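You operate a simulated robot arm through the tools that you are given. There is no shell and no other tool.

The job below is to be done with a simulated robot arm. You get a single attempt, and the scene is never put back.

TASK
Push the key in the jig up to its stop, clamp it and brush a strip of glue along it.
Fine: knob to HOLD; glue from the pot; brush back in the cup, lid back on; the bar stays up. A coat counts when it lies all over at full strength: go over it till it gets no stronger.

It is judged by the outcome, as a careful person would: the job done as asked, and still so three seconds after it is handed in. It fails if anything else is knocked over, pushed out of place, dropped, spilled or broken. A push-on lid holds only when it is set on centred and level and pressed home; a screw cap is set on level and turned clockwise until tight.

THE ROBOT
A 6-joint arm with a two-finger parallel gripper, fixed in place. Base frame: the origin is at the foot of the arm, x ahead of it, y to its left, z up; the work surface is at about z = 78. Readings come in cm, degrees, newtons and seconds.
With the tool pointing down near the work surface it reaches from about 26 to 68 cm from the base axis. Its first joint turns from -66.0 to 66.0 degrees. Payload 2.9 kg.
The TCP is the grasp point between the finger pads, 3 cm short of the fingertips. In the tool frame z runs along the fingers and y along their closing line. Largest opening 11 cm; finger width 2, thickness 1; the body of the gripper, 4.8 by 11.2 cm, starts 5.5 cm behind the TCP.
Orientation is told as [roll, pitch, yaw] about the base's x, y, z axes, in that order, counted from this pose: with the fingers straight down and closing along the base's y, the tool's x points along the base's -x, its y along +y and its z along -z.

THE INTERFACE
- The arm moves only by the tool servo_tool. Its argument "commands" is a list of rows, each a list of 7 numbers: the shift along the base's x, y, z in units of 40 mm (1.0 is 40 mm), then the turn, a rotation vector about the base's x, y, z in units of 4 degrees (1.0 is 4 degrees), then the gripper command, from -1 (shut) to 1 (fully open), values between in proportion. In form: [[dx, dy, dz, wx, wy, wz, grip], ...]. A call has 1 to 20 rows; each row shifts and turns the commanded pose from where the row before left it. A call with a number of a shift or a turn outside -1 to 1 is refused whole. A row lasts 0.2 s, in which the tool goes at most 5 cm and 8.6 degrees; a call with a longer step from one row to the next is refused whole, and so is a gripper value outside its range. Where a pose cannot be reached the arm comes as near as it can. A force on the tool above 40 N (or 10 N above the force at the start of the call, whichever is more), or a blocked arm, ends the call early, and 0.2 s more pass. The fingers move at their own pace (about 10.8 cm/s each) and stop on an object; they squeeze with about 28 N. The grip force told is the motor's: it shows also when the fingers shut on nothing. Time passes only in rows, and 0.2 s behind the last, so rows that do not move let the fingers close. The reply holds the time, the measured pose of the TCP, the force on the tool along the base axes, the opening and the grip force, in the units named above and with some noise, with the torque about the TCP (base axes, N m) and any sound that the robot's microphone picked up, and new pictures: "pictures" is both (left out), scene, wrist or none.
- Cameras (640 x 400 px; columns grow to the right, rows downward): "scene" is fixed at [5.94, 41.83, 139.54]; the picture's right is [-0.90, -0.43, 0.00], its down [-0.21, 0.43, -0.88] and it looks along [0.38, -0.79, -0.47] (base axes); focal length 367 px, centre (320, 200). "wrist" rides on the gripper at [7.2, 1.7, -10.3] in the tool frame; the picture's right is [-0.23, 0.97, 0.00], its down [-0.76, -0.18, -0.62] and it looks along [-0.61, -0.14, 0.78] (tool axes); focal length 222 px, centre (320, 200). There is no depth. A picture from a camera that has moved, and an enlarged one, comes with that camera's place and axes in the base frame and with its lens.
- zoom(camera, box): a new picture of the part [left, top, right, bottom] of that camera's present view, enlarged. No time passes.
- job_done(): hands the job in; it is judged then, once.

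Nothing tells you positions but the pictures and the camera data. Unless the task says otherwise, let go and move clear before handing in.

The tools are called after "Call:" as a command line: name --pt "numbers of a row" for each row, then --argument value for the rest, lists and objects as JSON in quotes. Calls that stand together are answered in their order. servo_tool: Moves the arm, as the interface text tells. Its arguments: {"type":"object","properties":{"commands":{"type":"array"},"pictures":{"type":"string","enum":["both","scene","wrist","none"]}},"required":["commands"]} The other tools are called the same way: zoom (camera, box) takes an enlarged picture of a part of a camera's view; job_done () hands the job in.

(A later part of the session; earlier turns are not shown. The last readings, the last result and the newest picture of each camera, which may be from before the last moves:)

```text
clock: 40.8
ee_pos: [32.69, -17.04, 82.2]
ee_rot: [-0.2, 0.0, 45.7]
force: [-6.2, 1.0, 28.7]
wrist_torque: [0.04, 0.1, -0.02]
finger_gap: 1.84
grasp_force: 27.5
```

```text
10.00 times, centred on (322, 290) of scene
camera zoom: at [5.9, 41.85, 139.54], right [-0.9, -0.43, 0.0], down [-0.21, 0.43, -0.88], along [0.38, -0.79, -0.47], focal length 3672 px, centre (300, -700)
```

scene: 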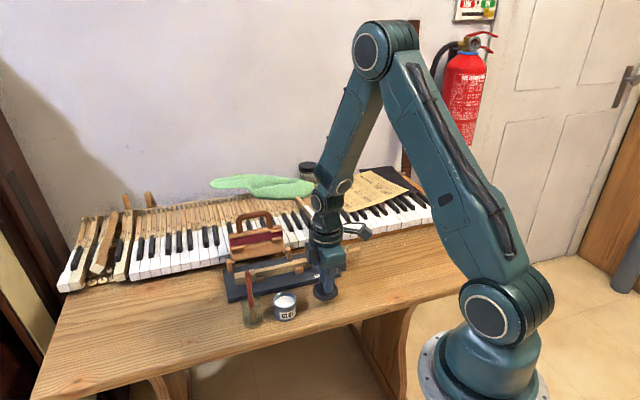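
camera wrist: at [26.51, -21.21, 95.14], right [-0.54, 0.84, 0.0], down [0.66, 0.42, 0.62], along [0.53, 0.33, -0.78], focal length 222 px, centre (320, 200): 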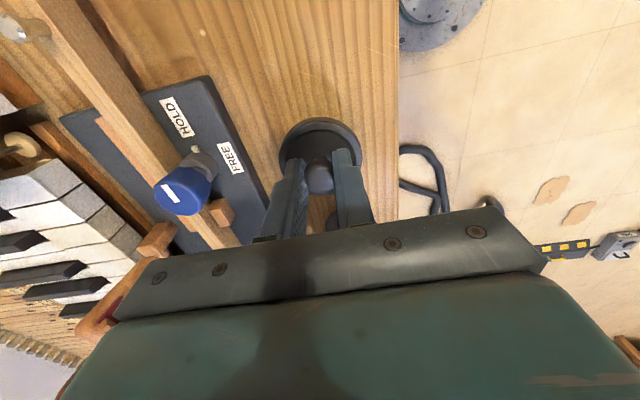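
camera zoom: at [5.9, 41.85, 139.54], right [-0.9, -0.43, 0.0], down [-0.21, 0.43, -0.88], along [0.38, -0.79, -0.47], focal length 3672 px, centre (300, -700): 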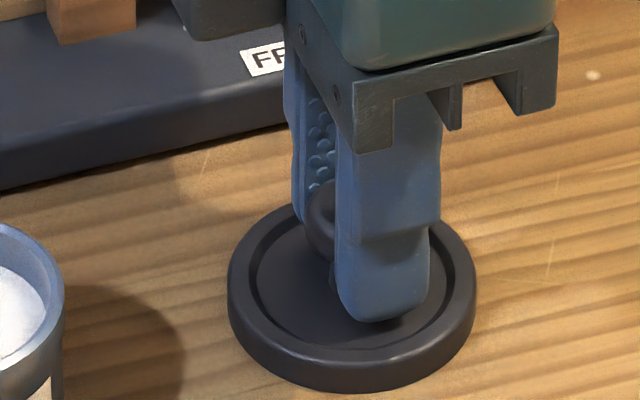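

The lid is on the table. I'll ease off, release and rise, then look at the pot and brush.

Call:
servo_tool --pt "0 0 0.03 0 0 0 -1" --pt "0 0 0 0 0 0 -0.6" --pt "0 0 0 0 0 0 -0.3" --pt "0 0 0.2 0 0 0 -0.3" --pt "0 0 0.8 0 0 0 -0.3" --pt "0 0 0.8 0 0 0 -0.3" --pt "0 0 0.8 0 0 0 -0.3" --pt "0 0 0.8 0 0 0 -0.3" --pt "0 0 0.8 0 0 0 -0.3" --pt "0 0 0 0 0 0 -0.3"

Call:
zoom --camera "scene" --box '[226, 250, 354, 330]'

Call:
zoom --camera "wrist" --box '[240, 80, 400, 180]'

```text
clock: 43.0
ee_pos: [32.64, -17.28, 99.03]
ee_rot: [-0.1, -0.1, 45.8]
force: [-0.6, 0.0, 0.7]
wrist_torque: [-0.02, 0.02, -0.01]
finger_gap: 3.85
grasp_force: 0.1
camera wrist: at [26.46, -21.26, 109.42], right [-0.54, 0.84, 0.0], down [0.66, 0.42, 0.62], along [0.53, 0.34, -0.78], focal length 222 px, centre (320, 200)
```

scene: 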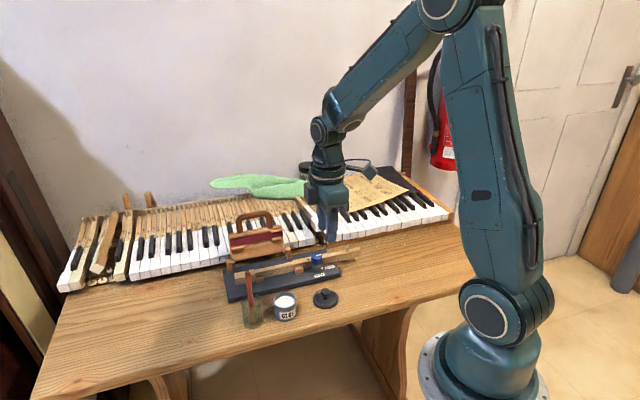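
wrist: 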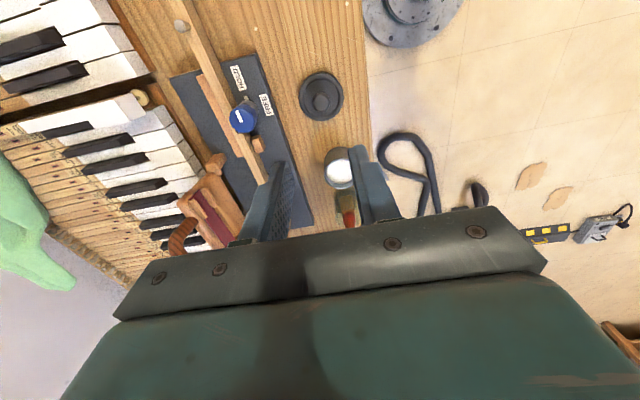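

```text
5.00 times, centred on (290, 290) of scene
camera zoom: at [5.94, 41.83, 139.54], right [-0.9, -0.43, 0.0], down [-0.21, 0.43, -0.88], along [0.38, -0.79, -0.47], focal length 1836 px, centre (470, -250)
```

zoom: 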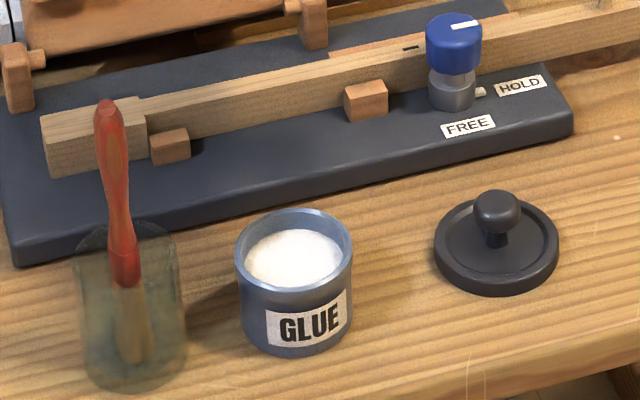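

```text
4.00 times, centred on (320, 130) of wrist
camera zoom: at [26.46, -21.26, 109.42], right [-0.54, 0.84, 0.0], down [0.66, 0.42, 0.62], along [0.53, 0.34, -0.78], focal length 888 px, centre (320, 480)
```

zoom: 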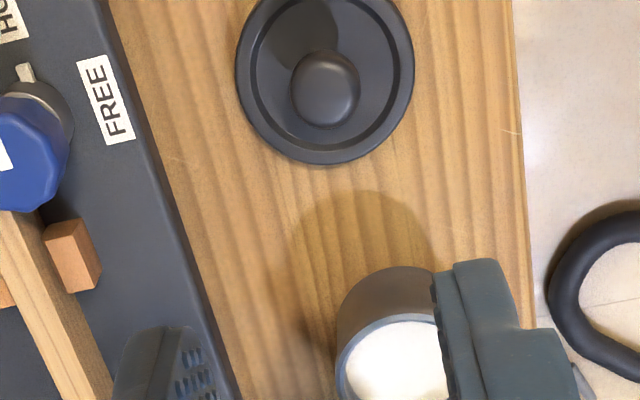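

The lid rests flat on the table and the glue is open. Next I'll turn back to yaw ≈ -45° and look at the brush from above.

Call:
servo_tool --pt "0.15 0.1425 0.0375 0 0 -1 0" --pt "0.15 0.1425 0.0375 0 0 -1 0" --pt "0.15 0.1425 0.0375 0 0 -1 0" --pt "0.15 0.1425 0.0375 0 0 -1 0" --pt "0.15 0.1425 0.0375 0 0 -1 0" --pt "0.15 0.1425 0.0375 0 0 -1 0" --pt "0.15 0.1425 0.0375 0 0 -1 0" --pt "0.15 0.1425 0.0375 0 0 -1 0" --pt "0.15 0.1425 0.0375 0 0 -1 0" --pt "0.15 0.1425 0.0375 0 0 -1 0" --pt "0.15 0.1425 0.0375 0 0 -1 0" --pt "0.15 0.1425 0.0375 0 0 -1 0" --pt "0.15 0.1425 0.0375 0 0 -1 0" --pt "0.15 0.1425 0.0375 0 0 -1 0" --pt "0.15 0.1425 0.0375 0 0 -1 0" --pt "0.15 0.1425 0.0375 0 0 -1 0" --pt "0.15 0.1425 0.0375 0 0 -1 0" --pt "0.15 0.1425 0.0375 0 0 -1 0" --pt "0.15 0.1425 0.0375 0 0 -1 0" --pt "0.15 0.1425 0.0375 0 0 -1 0" --pictures "none"

Call:
servo_tool --pt "0 0 0 0 0 -0.9 0" --pt "0 0 0 0 0 -0.9 0" --pt "0 0 0 0 0 -0.9 0" --pt "0 0 0 0 0 0 0"

Call:
zoom --camera "wrist" --box '[240, 50, 400, 150]'

Call:
zoom --camera "scene" --box '[226, 258, 290, 338]'

```text
clock: 47.2
ee_pos: [44.8, -5.66, 101.98]
ee_rot: [-0.2, -0.2, -34.3]
force: [-0.7, 0.5, 0.3]
wrist_torque: [-0.01, -0.01, 0.04]
finger_gap: 5.49
grasp_force: 0.0
```

```text
clock: 48.2
ee_pos: [44.86, -5.81, 101.78]
ee_rot: [-0.1, -0.1, -45.2]
force: [0.1, 0.0, -0.1]
wrist_torque: [0.02, -0.01, 0.0]
finger_gap: 5.51
grasp_force: 0.1
camera wrist: at [40.86, 0.52, 112.31], right [0.85, 0.53, 0.0], down [0.41, -0.66, 0.62], along [0.33, -0.53, -0.78], focal length 222 px, centre (320, 200)
```

scene: 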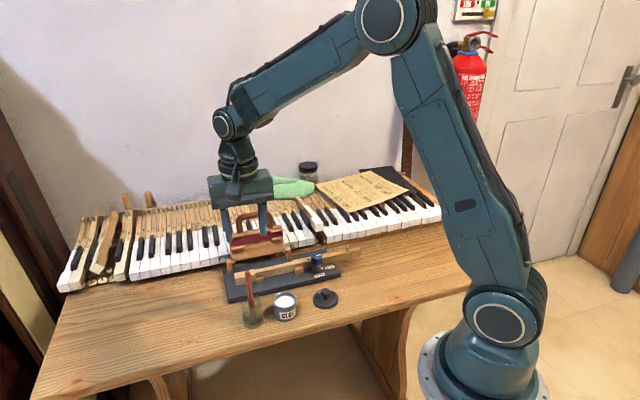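
wrist: 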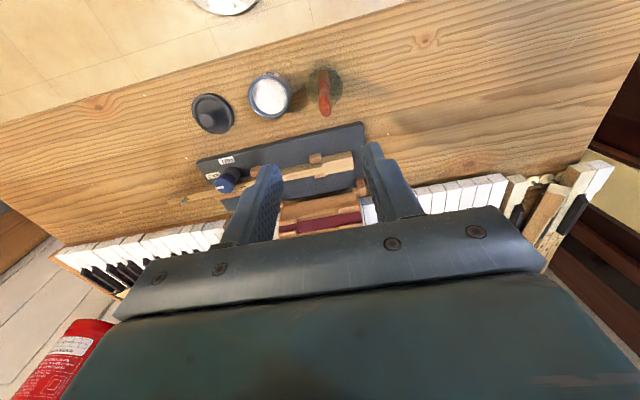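

```text
4.00 times, centred on (320, 100) of wrist
camera zoom: at [40.86, 0.52, 112.31], right [0.85, 0.53, 0.0], down [0.41, -0.66, 0.62], along [0.33, -0.53, -0.78], focal length 888 px, centre (320, 600)
```

zoom: 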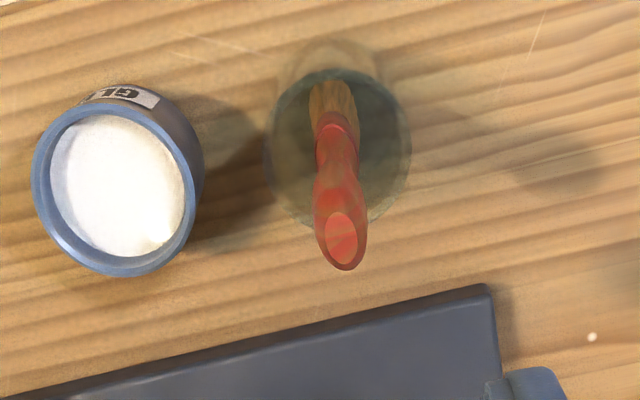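

```text
5.00 times, centred on (258, 298) of scene
camera zoom: at [5.94, 41.83, 139.54], right [-0.9, -0.43, 0.0], down [-0.21, 0.43, -0.88], along [0.38, -0.79, -0.47], focal length 1836 px, centre (630, -290)
```

zoom: 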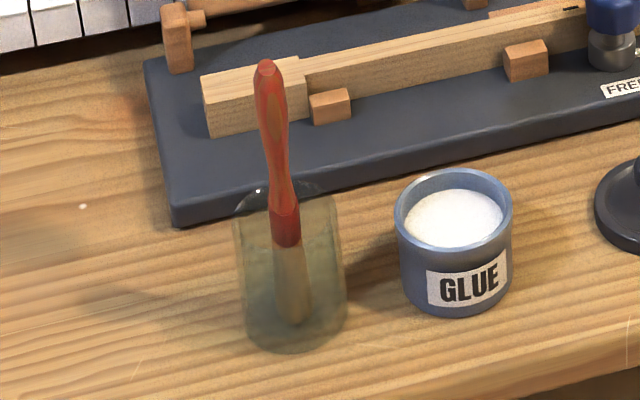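

The brush leans about 5°: its tip is near (44.5,-4.55,91.5), its bristle end near (43.8,-3.55,78.7), and the cup rim is at z≈84. I'll straddle the handle and check the alignment.

Call:
servo_tool --pt "-0.14 0.39 -0.3 0 0 0 -0.2" --pt "0 0 -0.6 0 0 0 -0.2" --pt "0 0 -0.6 0 0 0 -0.2" --pt "0 0 -0.45 0 0 0 -0.2" --pt "0 0 0 0 0 0 -0.2"

Call:
zoom --camera "wrist" --box '[240, 90, 400, 190]'

Call:
zoom --camera "scene" --box '[206, 230, 302, 340]'

```text
clock: 49.4
ee_pos: [44.28, -4.24, 94.2]
ee_rot: [-0.1, -0.1, -45.0]
force: [0.5, -0.6, -0.5]
wrist_torque: [0.0, -0.03, 0.01]
finger_gap: 4.39
grasp_force: 0.0
camera wrist: at [40.36, 2.07, 104.47], right [0.85, 0.53, 0.0], down [0.41, -0.66, 0.62], along [0.33, -0.53, -0.78], focal length 222 px, centre (320, 200)
```

scene: 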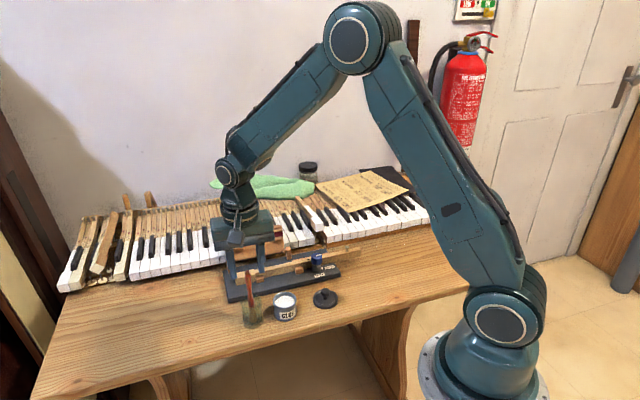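
wrist: 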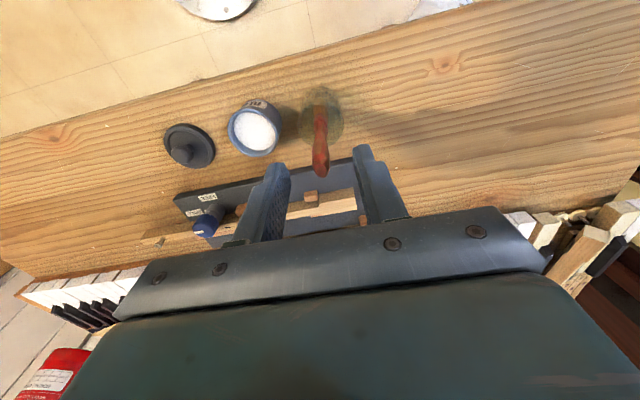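

```text
4.00 times, centred on (320, 140) of wrist
camera zoom: at [40.36, 2.07, 104.47], right [0.85, 0.53, 0.0], down [0.41, -0.66, 0.62], along [0.33, -0.53, -0.78], focal length 888 px, centre (320, 440)
```

zoom: 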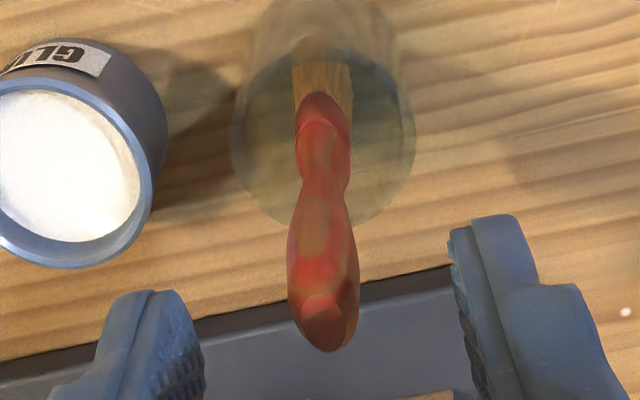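

```text
3.64 times, centred on (254, 285) of scene
camera zoom: at [5.94, 41.83, 139.54], right [-0.9, -0.43, 0.0], down [-0.21, 0.43, -0.88], along [0.38, -0.79, -0.47], focal length 1335 px, centre (560, -109)
```

zoom: 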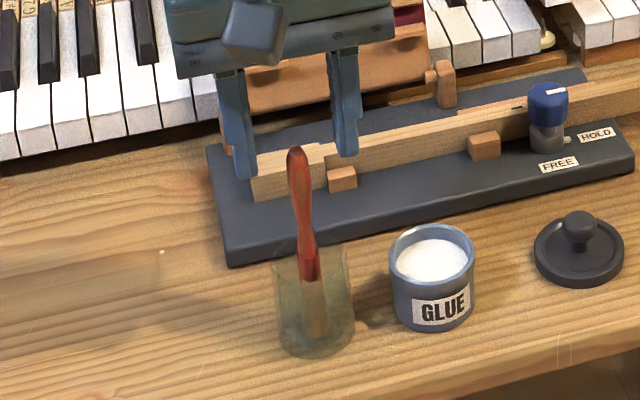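

Call:
servo_tool --pt "0 0 -0.5 0 0 0 -0.2" --pt "0 0 -0.5 0 0 0 -0.2" --pt "0 0 -0.5 0 0 0 -0.2" --pt "0 0 -0.15 0 0 0 -0.2" --pt "0 0 0 0 0 0 -0.2"

Call:
zoom --camera "wrist" --box '[240, 110, 400, 210]'

Call:
zoom --camera "scene" --box '[206, 230, 302, 340]'

```text
clock: 50.6
ee_pos: [44.29, -4.15, 87.62]
ee_rot: [-0.1, 0.0, -45.2]
force: [0.4, 0.5, 0.9]
wrist_torque: [0.0, -0.01, 0.01]
finger_gap: 4.41
grasp_force: 0.0
camera wrist: at [40.29, 2.13, 97.95], right [0.85, 0.53, 0.0], down [0.41, -0.66, 0.62], along [0.33, -0.53, -0.78], focal length 222 px, centre (320, 200)
```

scene: 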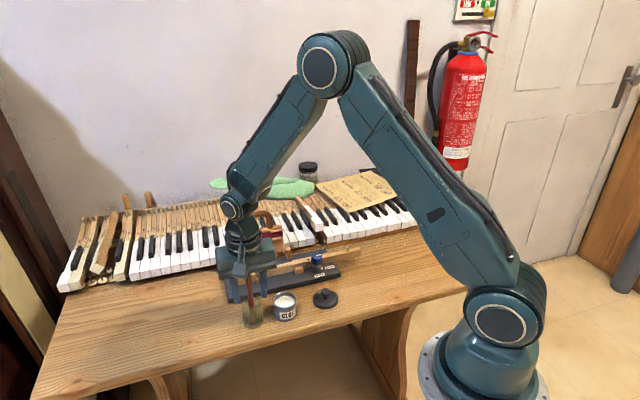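
wrist: 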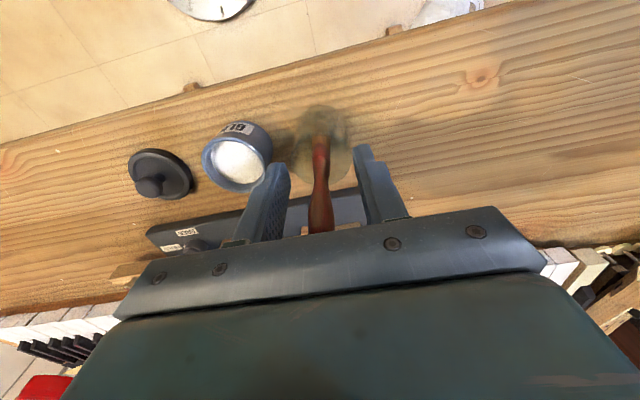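

```text
4.00 times, centred on (320, 160) of wrist
camera zoom: at [40.29, 2.13, 97.95], right [0.85, 0.53, 0.0], down [0.41, -0.66, 0.62], along [0.33, -0.53, -0.78], focal length 888 px, centre (320, 360)
```

zoom: 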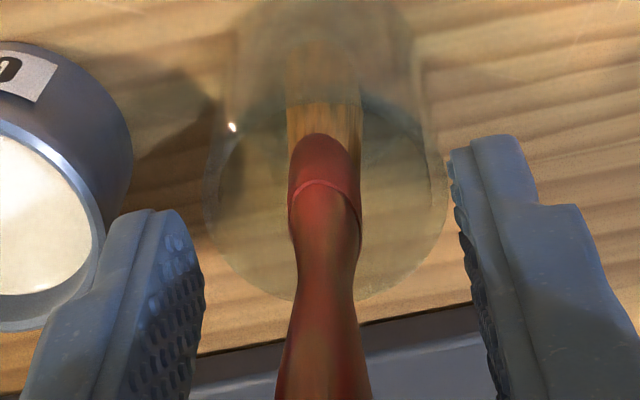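

```text
3.64 times, centred on (254, 285) of scene
camera zoom: at [5.94, 41.83, 139.54], right [-0.9, -0.43, 0.0], down [-0.21, 0.43, -0.88], along [0.38, -0.79, -0.47], focal length 1335 px, centre (560, -109)
```

zoom: 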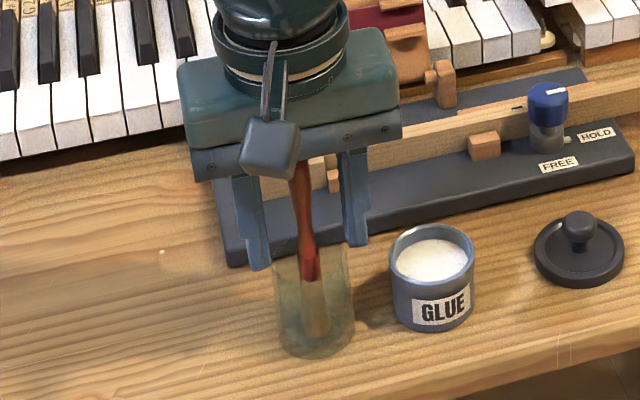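

The fingers straddle the handle above the cup rim. I'll close gently and lift.

Call:
servo_tool --pt "0 0 0 0 0 0 -0.5" --pt "0 0 0 0 0 0 -0.7" --pt "0 0 0 0 0 0 -0.9" --pt "0 0 0 0 0 0 -1" --pt "0 0 0 0 0 0 -1"

Call:
zoom --camera "wrist" --box '[240, 110, 400, 210]'

Call:
zoom --camera "scene" --box '[206, 230, 302, 340]'

```text
clock: 51.8
ee_pos: [44.06, -4.22, 87.59]
ee_rot: [-0.1, -0.2, -45.1]
force: [0.2, -0.3, -0.1]
wrist_torque: [0.02, 0.0, -0.03]
finger_gap: 1.17
grasp_force: 27.9
camera wrist: at [40.3, 2.13, 97.97], right [0.85, 0.53, 0.0], down [0.41, -0.66, 0.62], along [0.33, -0.53, -0.78], focal length 222 px, centre (320, 200)
```

scene: 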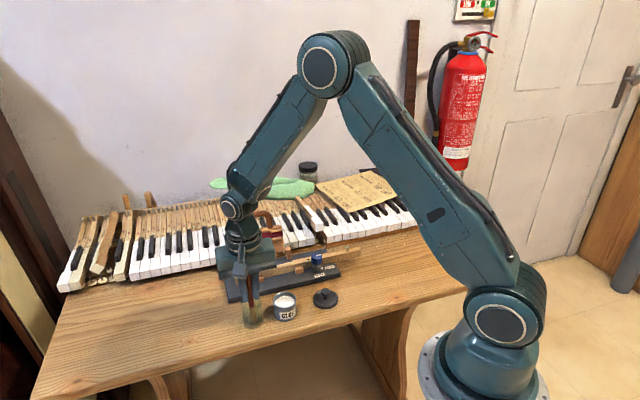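
wrist: 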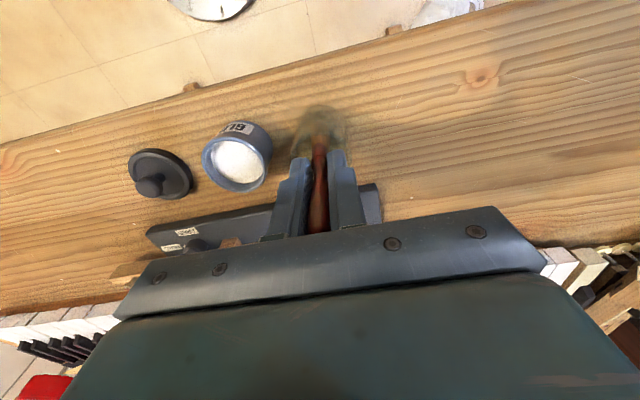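

```text
4.00 times, centred on (320, 160) of wrist
camera zoom: at [40.3, 2.13, 97.97], right [0.85, 0.53, 0.0], down [0.41, -0.66, 0.62], along [0.33, -0.53, -0.78], focal length 888 px, centre (320, 360)
```

zoom: 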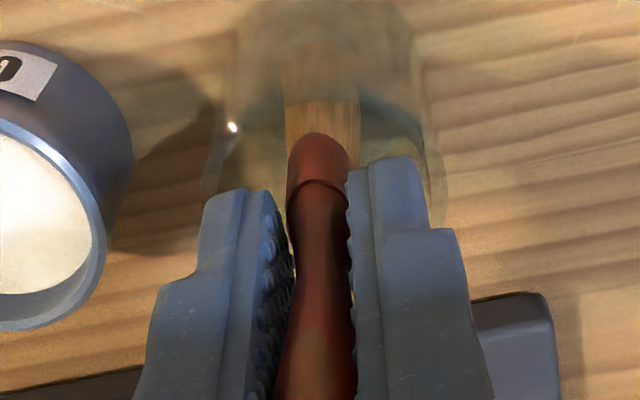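

```text
3.64 times, centred on (254, 285) of scene
camera zoom: at [5.94, 41.83, 139.54], right [-0.9, -0.43, 0.0], down [-0.21, 0.43, -0.88], along [0.38, -0.79, -0.47], focal length 1335 px, centre (560, -109)
```

zoom: 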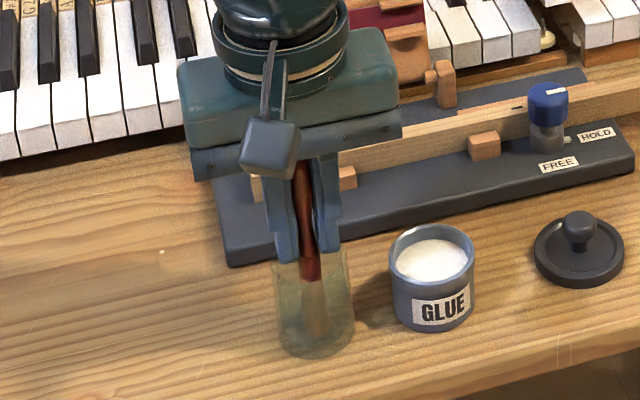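

Call:
servo_tool --pt "0 0 0.1 0 0 0 -1" --pt "0 0 0.2 0 0 0 -1" --pt "0 0 0.4 0 0 0 -1" --pt "0 0 0.5 0 0 0 -1" --pt "0 0 0.5 0 0 0 -1" --pt "0 0 0.4 0 0 0 -1" --pt "0 0 0 0 0 0 -1"

Call:
zoom --camera "wrist" --box '[240, 90, 400, 190]'

Call:
zoom --camera "scene" --box '[206, 220, 302, 330]'

```text
clock: 53.4
ee_pos: [44.16, -4.28, 95.75]
ee_rot: [-0.1, 0.0, -45.1]
force: [0.5, -0.5, -0.1]
wrist_torque: [0.0, -0.03, 0.0]
finger_gap: 1.19
grasp_force: 28.1
camera wrist: at [40.33, 2.0, 106.22], right [0.85, 0.53, 0.0], down [0.41, -0.66, 0.62], along [0.33, -0.53, -0.78], focal length 222 px, centre (320, 200)
```

scene: 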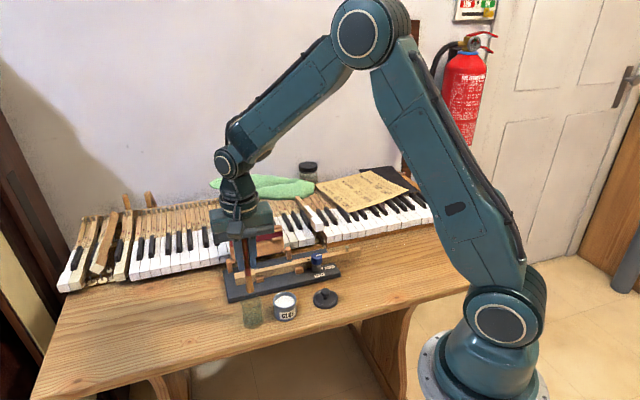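
wrist: 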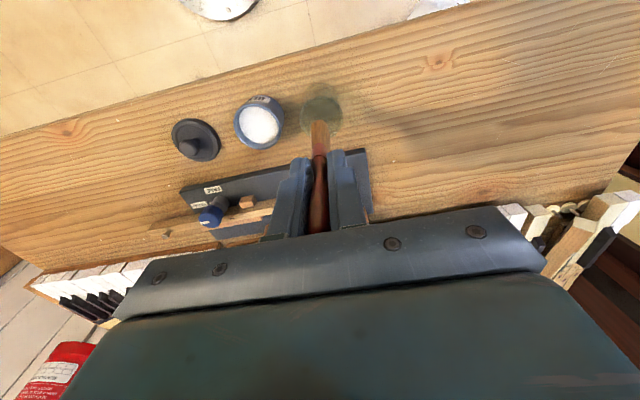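

```text
4.00 times, centred on (320, 140) of wrist
camera zoom: at [40.33, 2.0, 106.22], right [0.85, 0.53, 0.0], down [0.41, -0.66, 0.62], along [0.33, -0.53, -0.78], focal length 888 px, centre (320, 440)
```

zoom: 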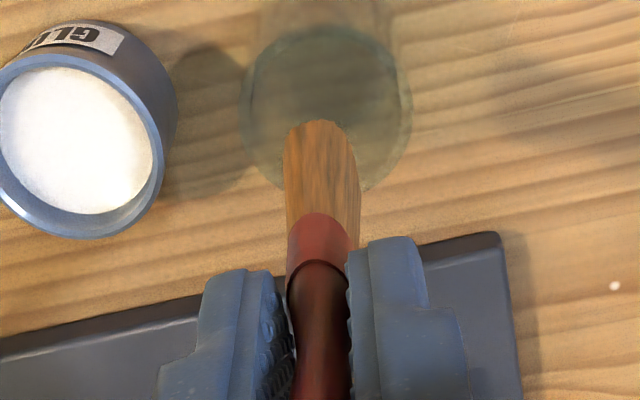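

```text
3.64 times, centred on (254, 275) of scene
camera zoom: at [5.94, 41.83, 139.54], right [-0.9, -0.43, 0.0], down [-0.21, 0.43, -0.88], along [0.38, -0.79, -0.47], focal length 1335 px, centre (560, -73)
```

zoom: 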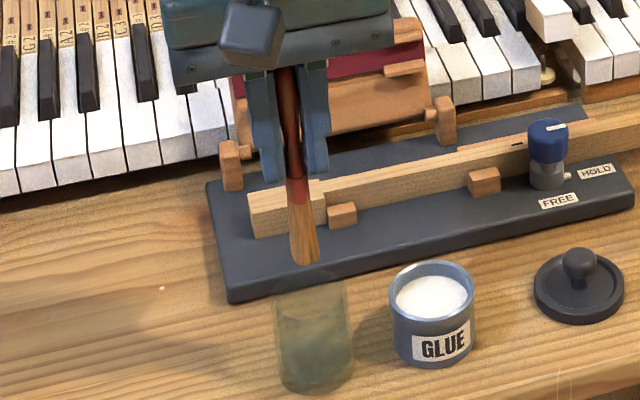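

I hold the brush, and its bristle tip is about 9.0 cm below the TCP, offset (-0.4,+0.6). I'll move over the pot and dip about 1 cm into the glue.

Call:
servo_tool --pt "-0.39 -0.48 0 0 0 0 -1" --pt "-0.39 -0.48 0 0 0 0 -1" --pt "-0.39 -0.48 0 0 0 0 -1" --pt "0 0 0 0 0 0 -1"

Call:
zoom --camera "wrist" --box '[240, 70, 400, 170]'

Call:
zoom --camera "scene" --box '[236, 220, 332, 330]'

```text
clock: 54.4
ee_pos: [39.58, -10.1, 95.84]
ee_rot: [-0.1, -0.1, -45.0]
force: [-0.7, -0.4, 0.4]
wrist_torque: [0.01, -0.02, 0.01]
finger_gap: 1.2
grasp_force: 28.3
camera wrist: at [35.58, -3.76, 106.16], right [0.85, 0.53, 0.0], down [0.41, -0.66, 0.62], along [0.33, -0.53, -0.78], focal length 222 px, centre (320, 200)
```

scene: 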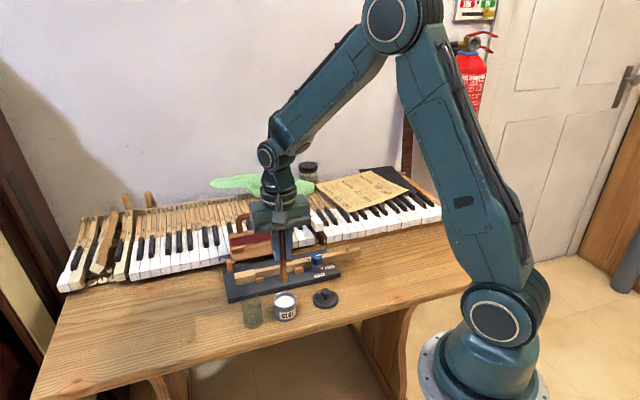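
wrist: 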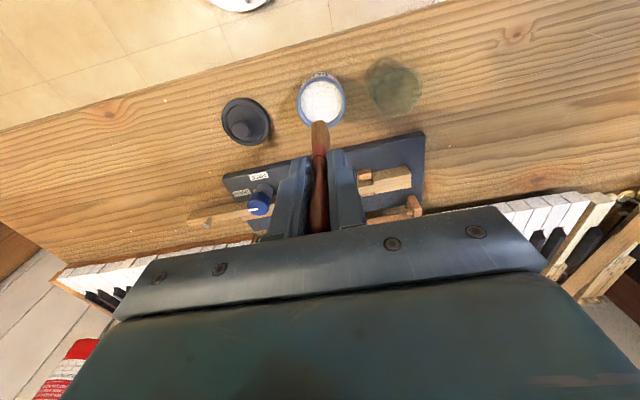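

```text
4.00 times, centred on (320, 120) of wrist
camera zoom: at [35.58, -3.76, 106.16], right [0.85, 0.53, 0.0], down [0.41, -0.66, 0.62], along [0.33, -0.53, -0.78], focal length 888 px, centre (320, 520)
```

zoom: 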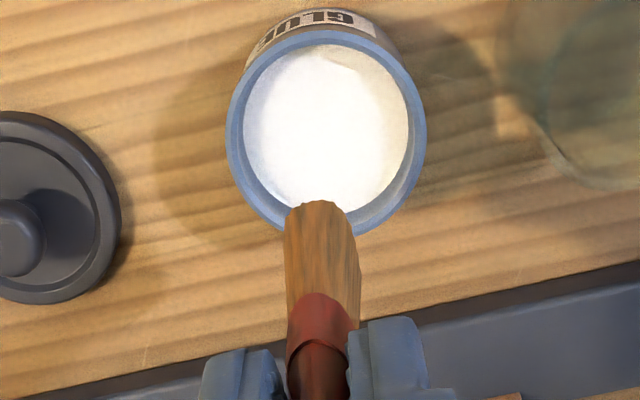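

```text
3.64 times, centred on (284, 275) of scene
camera zoom: at [5.94, 41.83, 139.54], right [-0.9, -0.43, 0.0], down [-0.21, 0.43, -0.88], along [0.38, -0.79, -0.47], focal length 1335 px, centre (451, -73)
```

zoom: 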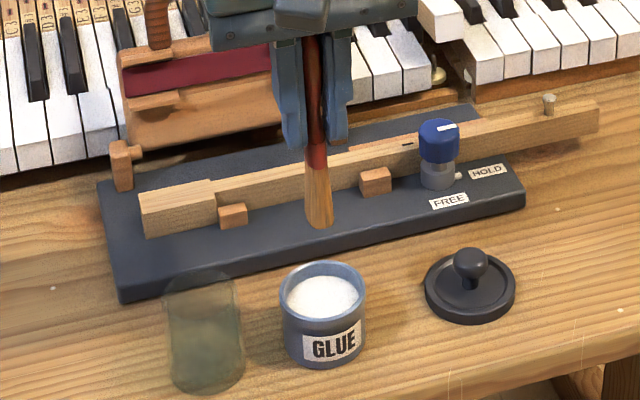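

The tip is over the pot centre. Dipping now.

Call:
servo_tool --pt "0.02 0 -0.5 0 0 0 -1" --pt "0 0 -0.5 0 0 0 -1" --pt "0 0 -0.3 0 0 0 -1" --pt "0 0 -0.15 0 0 0 -1" --pt "0 0 -0.15 0 0 0 -1" --pt "0 0 -0.1 0 0 0 -1" --pt "0 0 0 0 0 0 -1"

Call:
zoom --camera "wrist" --box '[240, 90, 400, 190]'

Call:
zoom --camera "scene" --box '[236, 220, 332, 330]'

```text
clock: 56.0
ee_pos: [39.71, -10.13, 89.18]
ee_rot: [-0.1, -0.1, -45.1]
force: [-0.1, 1.8, -0.1]
wrist_torque: [0.12, 0.06, 0.0]
finger_gap: 1.17
grasp_force: 27.9
camera wrist: at [35.79, -3.72, 99.52], right [0.85, 0.53, 0.0], down [0.41, -0.66, 0.62], along [0.33, -0.53, -0.78], focal length 222 px, centre (320, 200)
```

scene: 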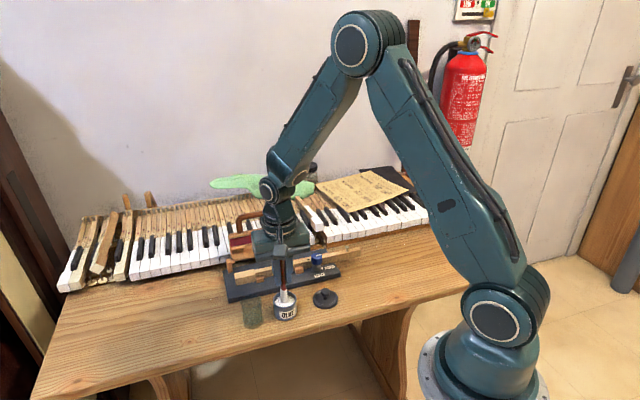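
wrist: 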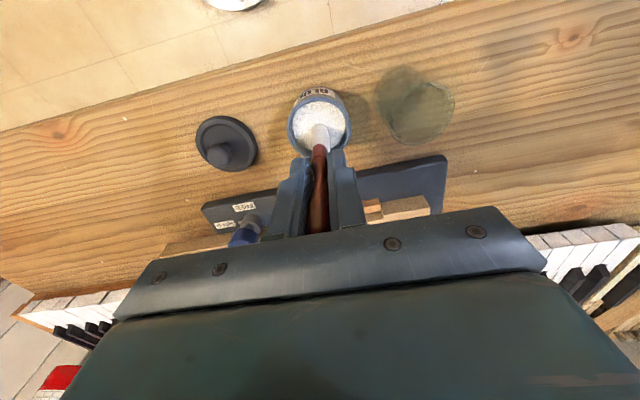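

```text
4.00 times, centred on (320, 140) of wrist
camera zoom: at [35.79, -3.72, 99.52], right [0.85, 0.53, 0.0], down [0.41, -0.66, 0.62], along [0.33, -0.53, -0.78], focal length 888 px, centre (320, 440)
```

zoom: 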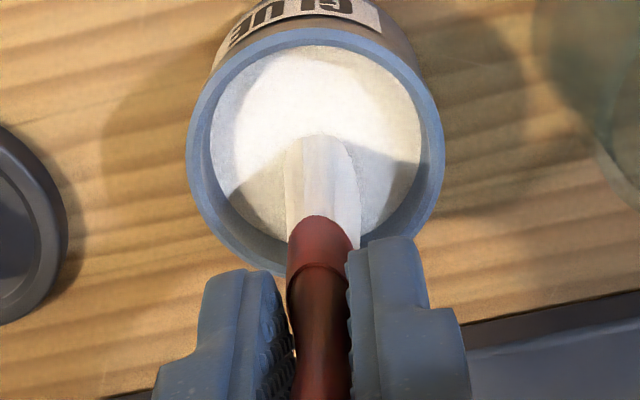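

```text
3.64 times, centred on (284, 275) of scene
camera zoom: at [5.94, 41.84, 139.54], right [-0.9, -0.43, 0.0], down [-0.21, 0.43, -0.88], along [0.38, -0.79, -0.47], focal length 1335 px, centre (451, -73)
```

zoom: 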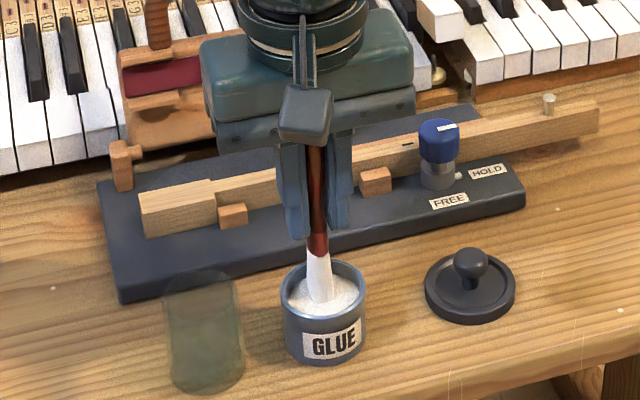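

The bristles are loaded with white glue. I'll lift out slowly and check for drips.

Call:
servo_tool --pt "0 0 0.1 0 0 0 -1" --pt "0 0 0.1 0 0 0 -1" --pt "0 0 0.2 0 0 0 -1" --pt "0 0 0.3 0 0 0 -1" --pt "0 0 0.5 0 0 0 -1" --pt "0 0 0.5 0 0 0 -1" --pt "0 0 0 0 0 0 -1"

Call:
zoom --camera "scene" --box '[236, 220, 332, 330]'

Call:
zoom --camera "wrist" --box '[240, 70, 400, 170]'

```text
clock: 57.6
ee_pos: [39.64, -10.14, 96.14]
ee_rot: [-0.2, -0.1, -45.0]
force: [0.0, 0.3, 0.2]
wrist_torque: [0.02, -0.02, 0.0]
finger_gap: 1.18
grasp_force: 27.6
camera wrist: at [35.74, -3.84, 106.47], right [0.85, 0.53, 0.0], down [0.41, -0.66, 0.62], along [0.33, -0.53, -0.78], focal length 222 px, centre (320, 200)
```

scene: 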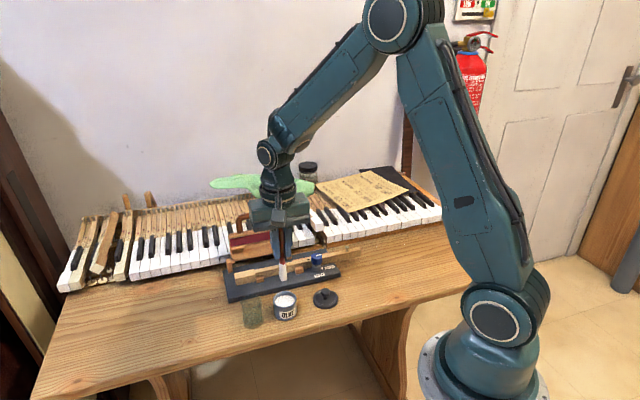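
wrist: 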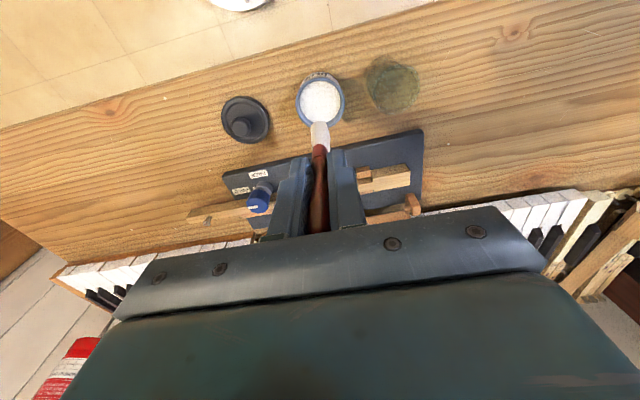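

```text
3.64 times, centred on (284, 275) of scene
camera zoom: at [5.94, 41.83, 139.54], right [-0.9, -0.43, 0.0], down [-0.21, 0.43, -0.88], along [0.38, -0.79, -0.47], focal length 1335 px, centre (451, -73)
```

zoom: 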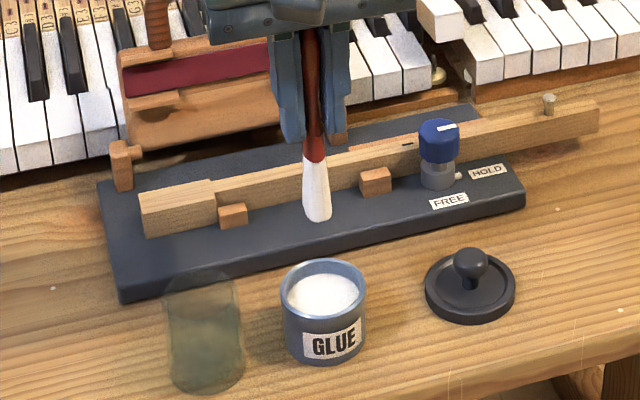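

```text
4.00 times, centred on (320, 120) of wrist
camera zoom: at [35.74, -3.84, 106.47], right [0.85, 0.53, 0.0], down [0.41, -0.66, 0.62], along [0.33, -0.53, -0.78], focal length 888 px, centre (320, 520)
```

zoom: 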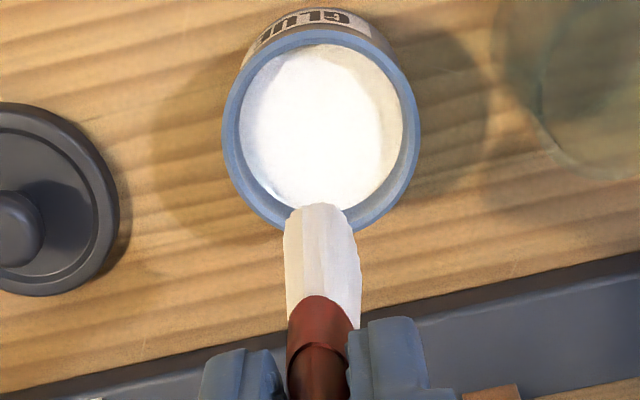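

No drips. I'll move above the key's head end.

Call:
servo_tool --pt "0.66 -0.16 0 0 0 0 -1" --pt "0.66 -0.16 0 0 0 0 -1" --pt "0.66 -0.16 0 0 0 0 -1" --pt "0.66 -0.16 0 0 0 0 -1" --pt "0.66 -0.155 0 0 0 0 -1" --pt "0 0 -0.4 0 0 0 -1" --pt "0 0 0 0 0 0 -1"

Call:
zoom --camera "wrist" --box '[220, 80, 412, 200]'

Call:
zoom --camera "scene" --box '[206, 210, 318, 310]'

```text
clock: 59.2
ee_pos: [52.81, -13.19, 94.29]
ee_rot: [-0.1, -0.1, -45.1]
force: [0.3, -0.8, -0.1]
wrist_torque: [0.0, 0.01, -0.02]
finger_gap: 1.19
grasp_force: 27.8
camera wrist: at [48.87, -6.82, 104.67], right [0.85, 0.53, 0.0], down [0.41, -0.66, 0.62], along [0.33, -0.53, -0.78], focal length 222 px, centre (320, 200)
```

scene: 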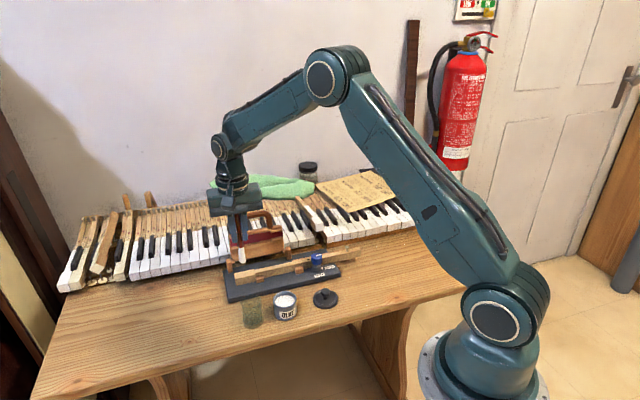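
wrist: 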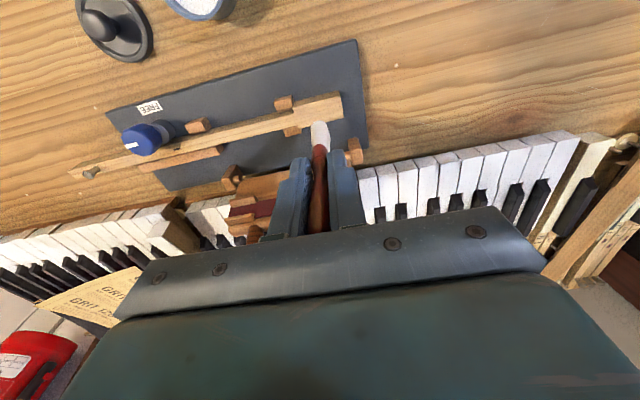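

```text
3.33 times, centred on (316, 140) of wrist
camera zoom: at [48.87, -6.82, 104.67], right [0.85, 0.53, 0.0], down [0.41, -0.66, 0.62], along [0.33, -0.53, -0.78], focal length 740 px, centre (333, 400)
```

zoom: 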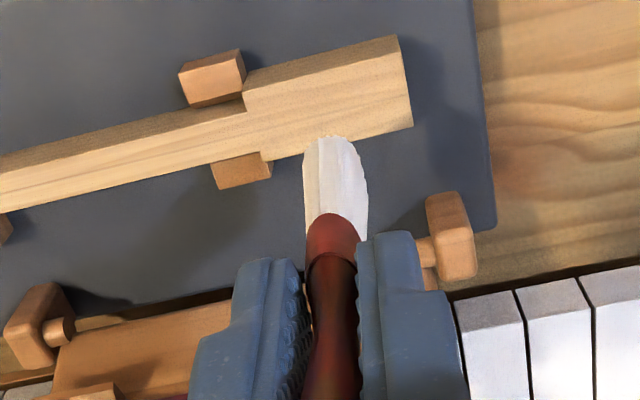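

```text
4.00 times, centred on (262, 260) of scene
camera zoom: at [5.94, 41.83, 139.54], right [-0.9, -0.43, 0.0], down [-0.21, 0.43, -0.88], along [0.38, -0.79, -0.47], focal length 1469 px, centre (552, -40)
```

zoom: 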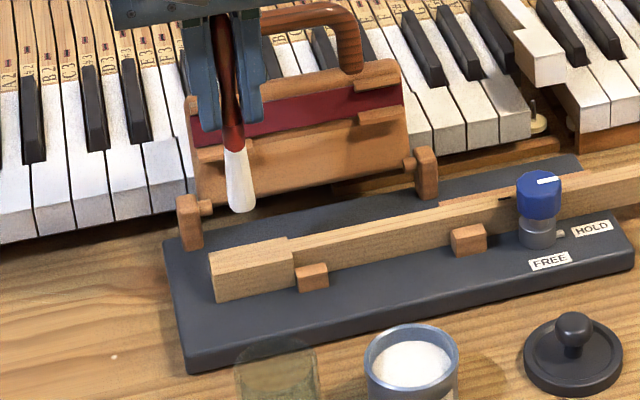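

Tip is over the head at about s=28, nearly centred. I'll lower it to the surface near the head end, watching the force.

Call:
servo_tool --pt "0.22 0.15 0 0 0 0 -1" --pt "0 0 -0.4 0 0 0 -1" --pt "0 0 -0.3 0 0 0 -1" --pt "0 0 -0.05 0 0 0 -1" --pt "0 0 -0.05 0 0 0 -1" --pt "0 0 0 0 0 0 -1"

Call:
zoom --camera "wrist" --box '[220, 80, 412, 200]'

Call:
zoom --camera "scene" --box '[206, 210, 318, 310]'

```text
clock: 60.6
ee_pos: [53.76, -12.33, 91.18]
ee_rot: [-0.2, -0.1, -45.1]
force: [0.1, -0.3, -0.3]
wrist_torque: [-0.02, 0.02, -0.03]
finger_gap: 1.18
grasp_force: 28.2
camera wrist: at [49.85, -6.19, 101.56], right [0.85, 0.53, 0.0], down [0.41, -0.66, 0.62], along [0.33, -0.53, -0.78], focal length 222 px, centre (320, 200)
```

scene: 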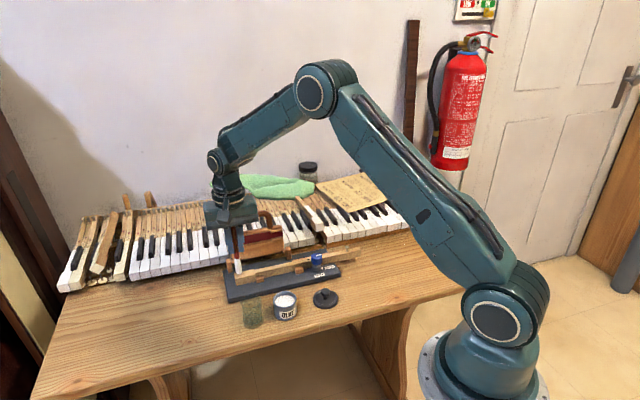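
wrist: 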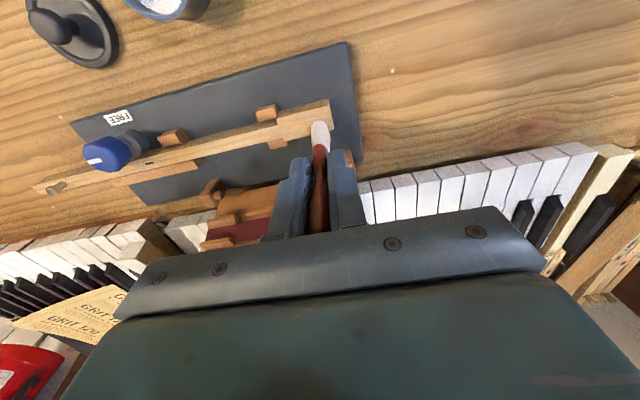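

```text
3.33 times, centred on (316, 140) of wrist
camera zoom: at [49.85, -6.19, 101.56], right [0.85, 0.53, 0.0], down [0.41, -0.66, 0.62], along [0.33, -0.53, -0.78], focal length 740 px, centre (333, 400)
```

zoom: 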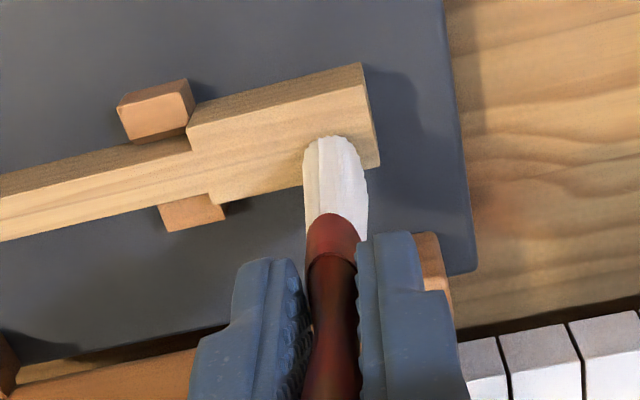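

```text
4.00 times, centred on (262, 260) of scene
camera zoom: at [5.94, 41.83, 139.54], right [-0.9, -0.43, 0.0], down [-0.21, 0.43, -0.88], along [0.38, -0.79, -0.47], focal length 1469 px, centre (552, -40)
```

zoom: 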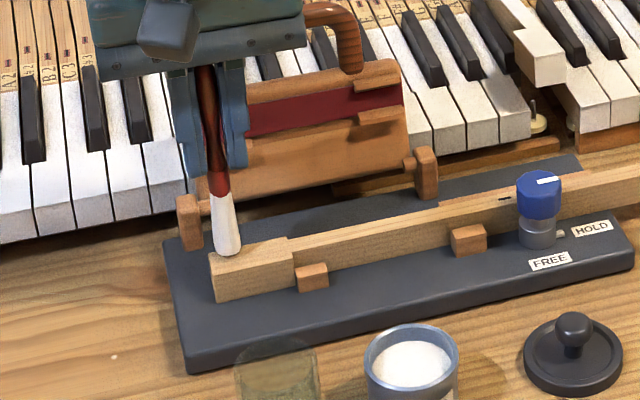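

Call:
servo_tool --pt "0 0 -0.04 0 0 0 -1" --pt "0 0 -0.03 0 0 0 -1" --pt "0 0 0 0 0 0 -1"

Call:
zoom --camera "wrist" --box '[250, 90, 378, 170]'

Call:
zoom --camera "scene" --box '[220, 230, 300, 290]'

```text
clock: 61.4
ee_pos: [53.63, -12.59, 90.8]
ee_rot: [-0.1, -0.1, -45.1]
force: [-0.3, 0.1, 0.7]
wrist_torque: [-0.01, -0.01, 0.01]
finger_gap: 1.15
grasp_force: 28.5
camera wrist: at [49.83, -6.25, 101.2], right [0.85, 0.53, 0.0], down [0.41, -0.66, 0.62], along [0.33, -0.53, -0.78], focal length 222 px, centre (320, 200)
```

scene: 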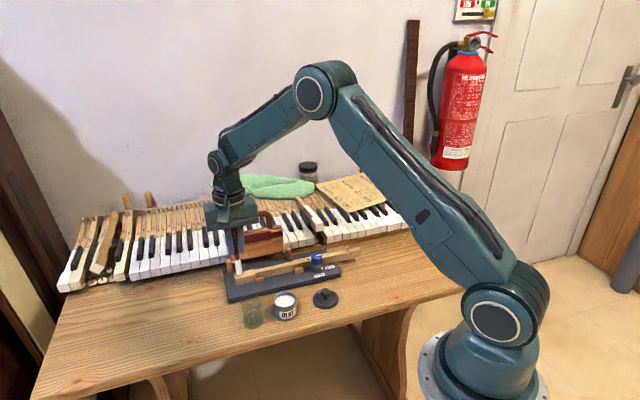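
wrist: 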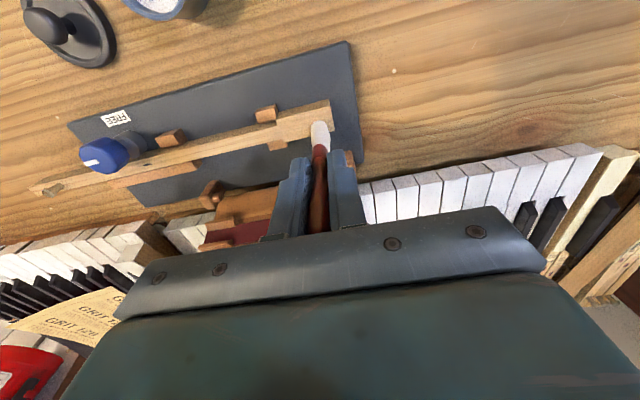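

```text
5.00 times, centred on (314, 130) of wrist
camera zoom: at [49.83, -6.25, 101.2], right [0.85, 0.53, 0.0], down [0.41, -0.66, 0.62], along [0.33, -0.53, -0.78], focal length 1111 px, centre (350, 550)
```

zoom: 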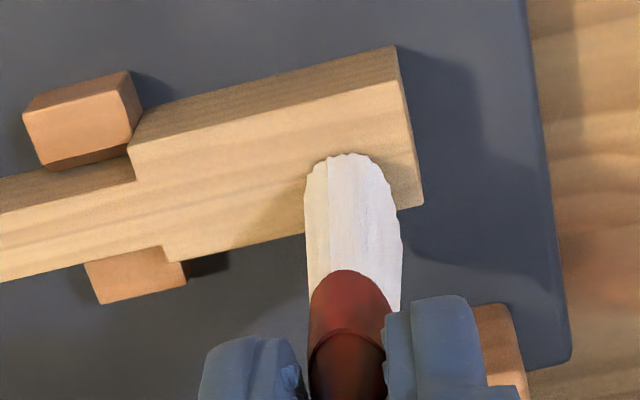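

```text
6.67 times, centred on (260, 260) of scene
camera zoom: at [5.94, 41.83, 139.54], right [-0.9, -0.43, 0.0], down [-0.21, 0.43, -0.88], along [0.38, -0.79, -0.47], focal length 2448 px, centre (720, -200)
```

zoom: 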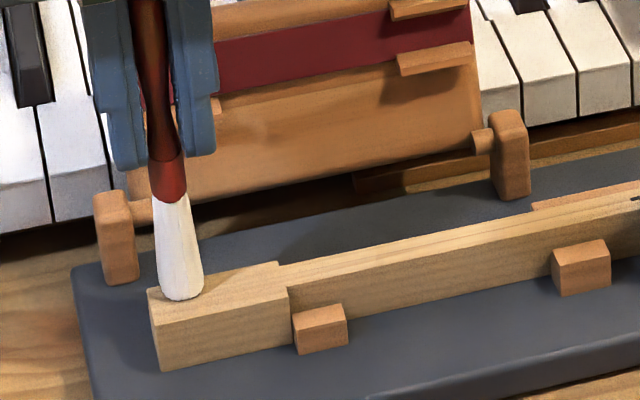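

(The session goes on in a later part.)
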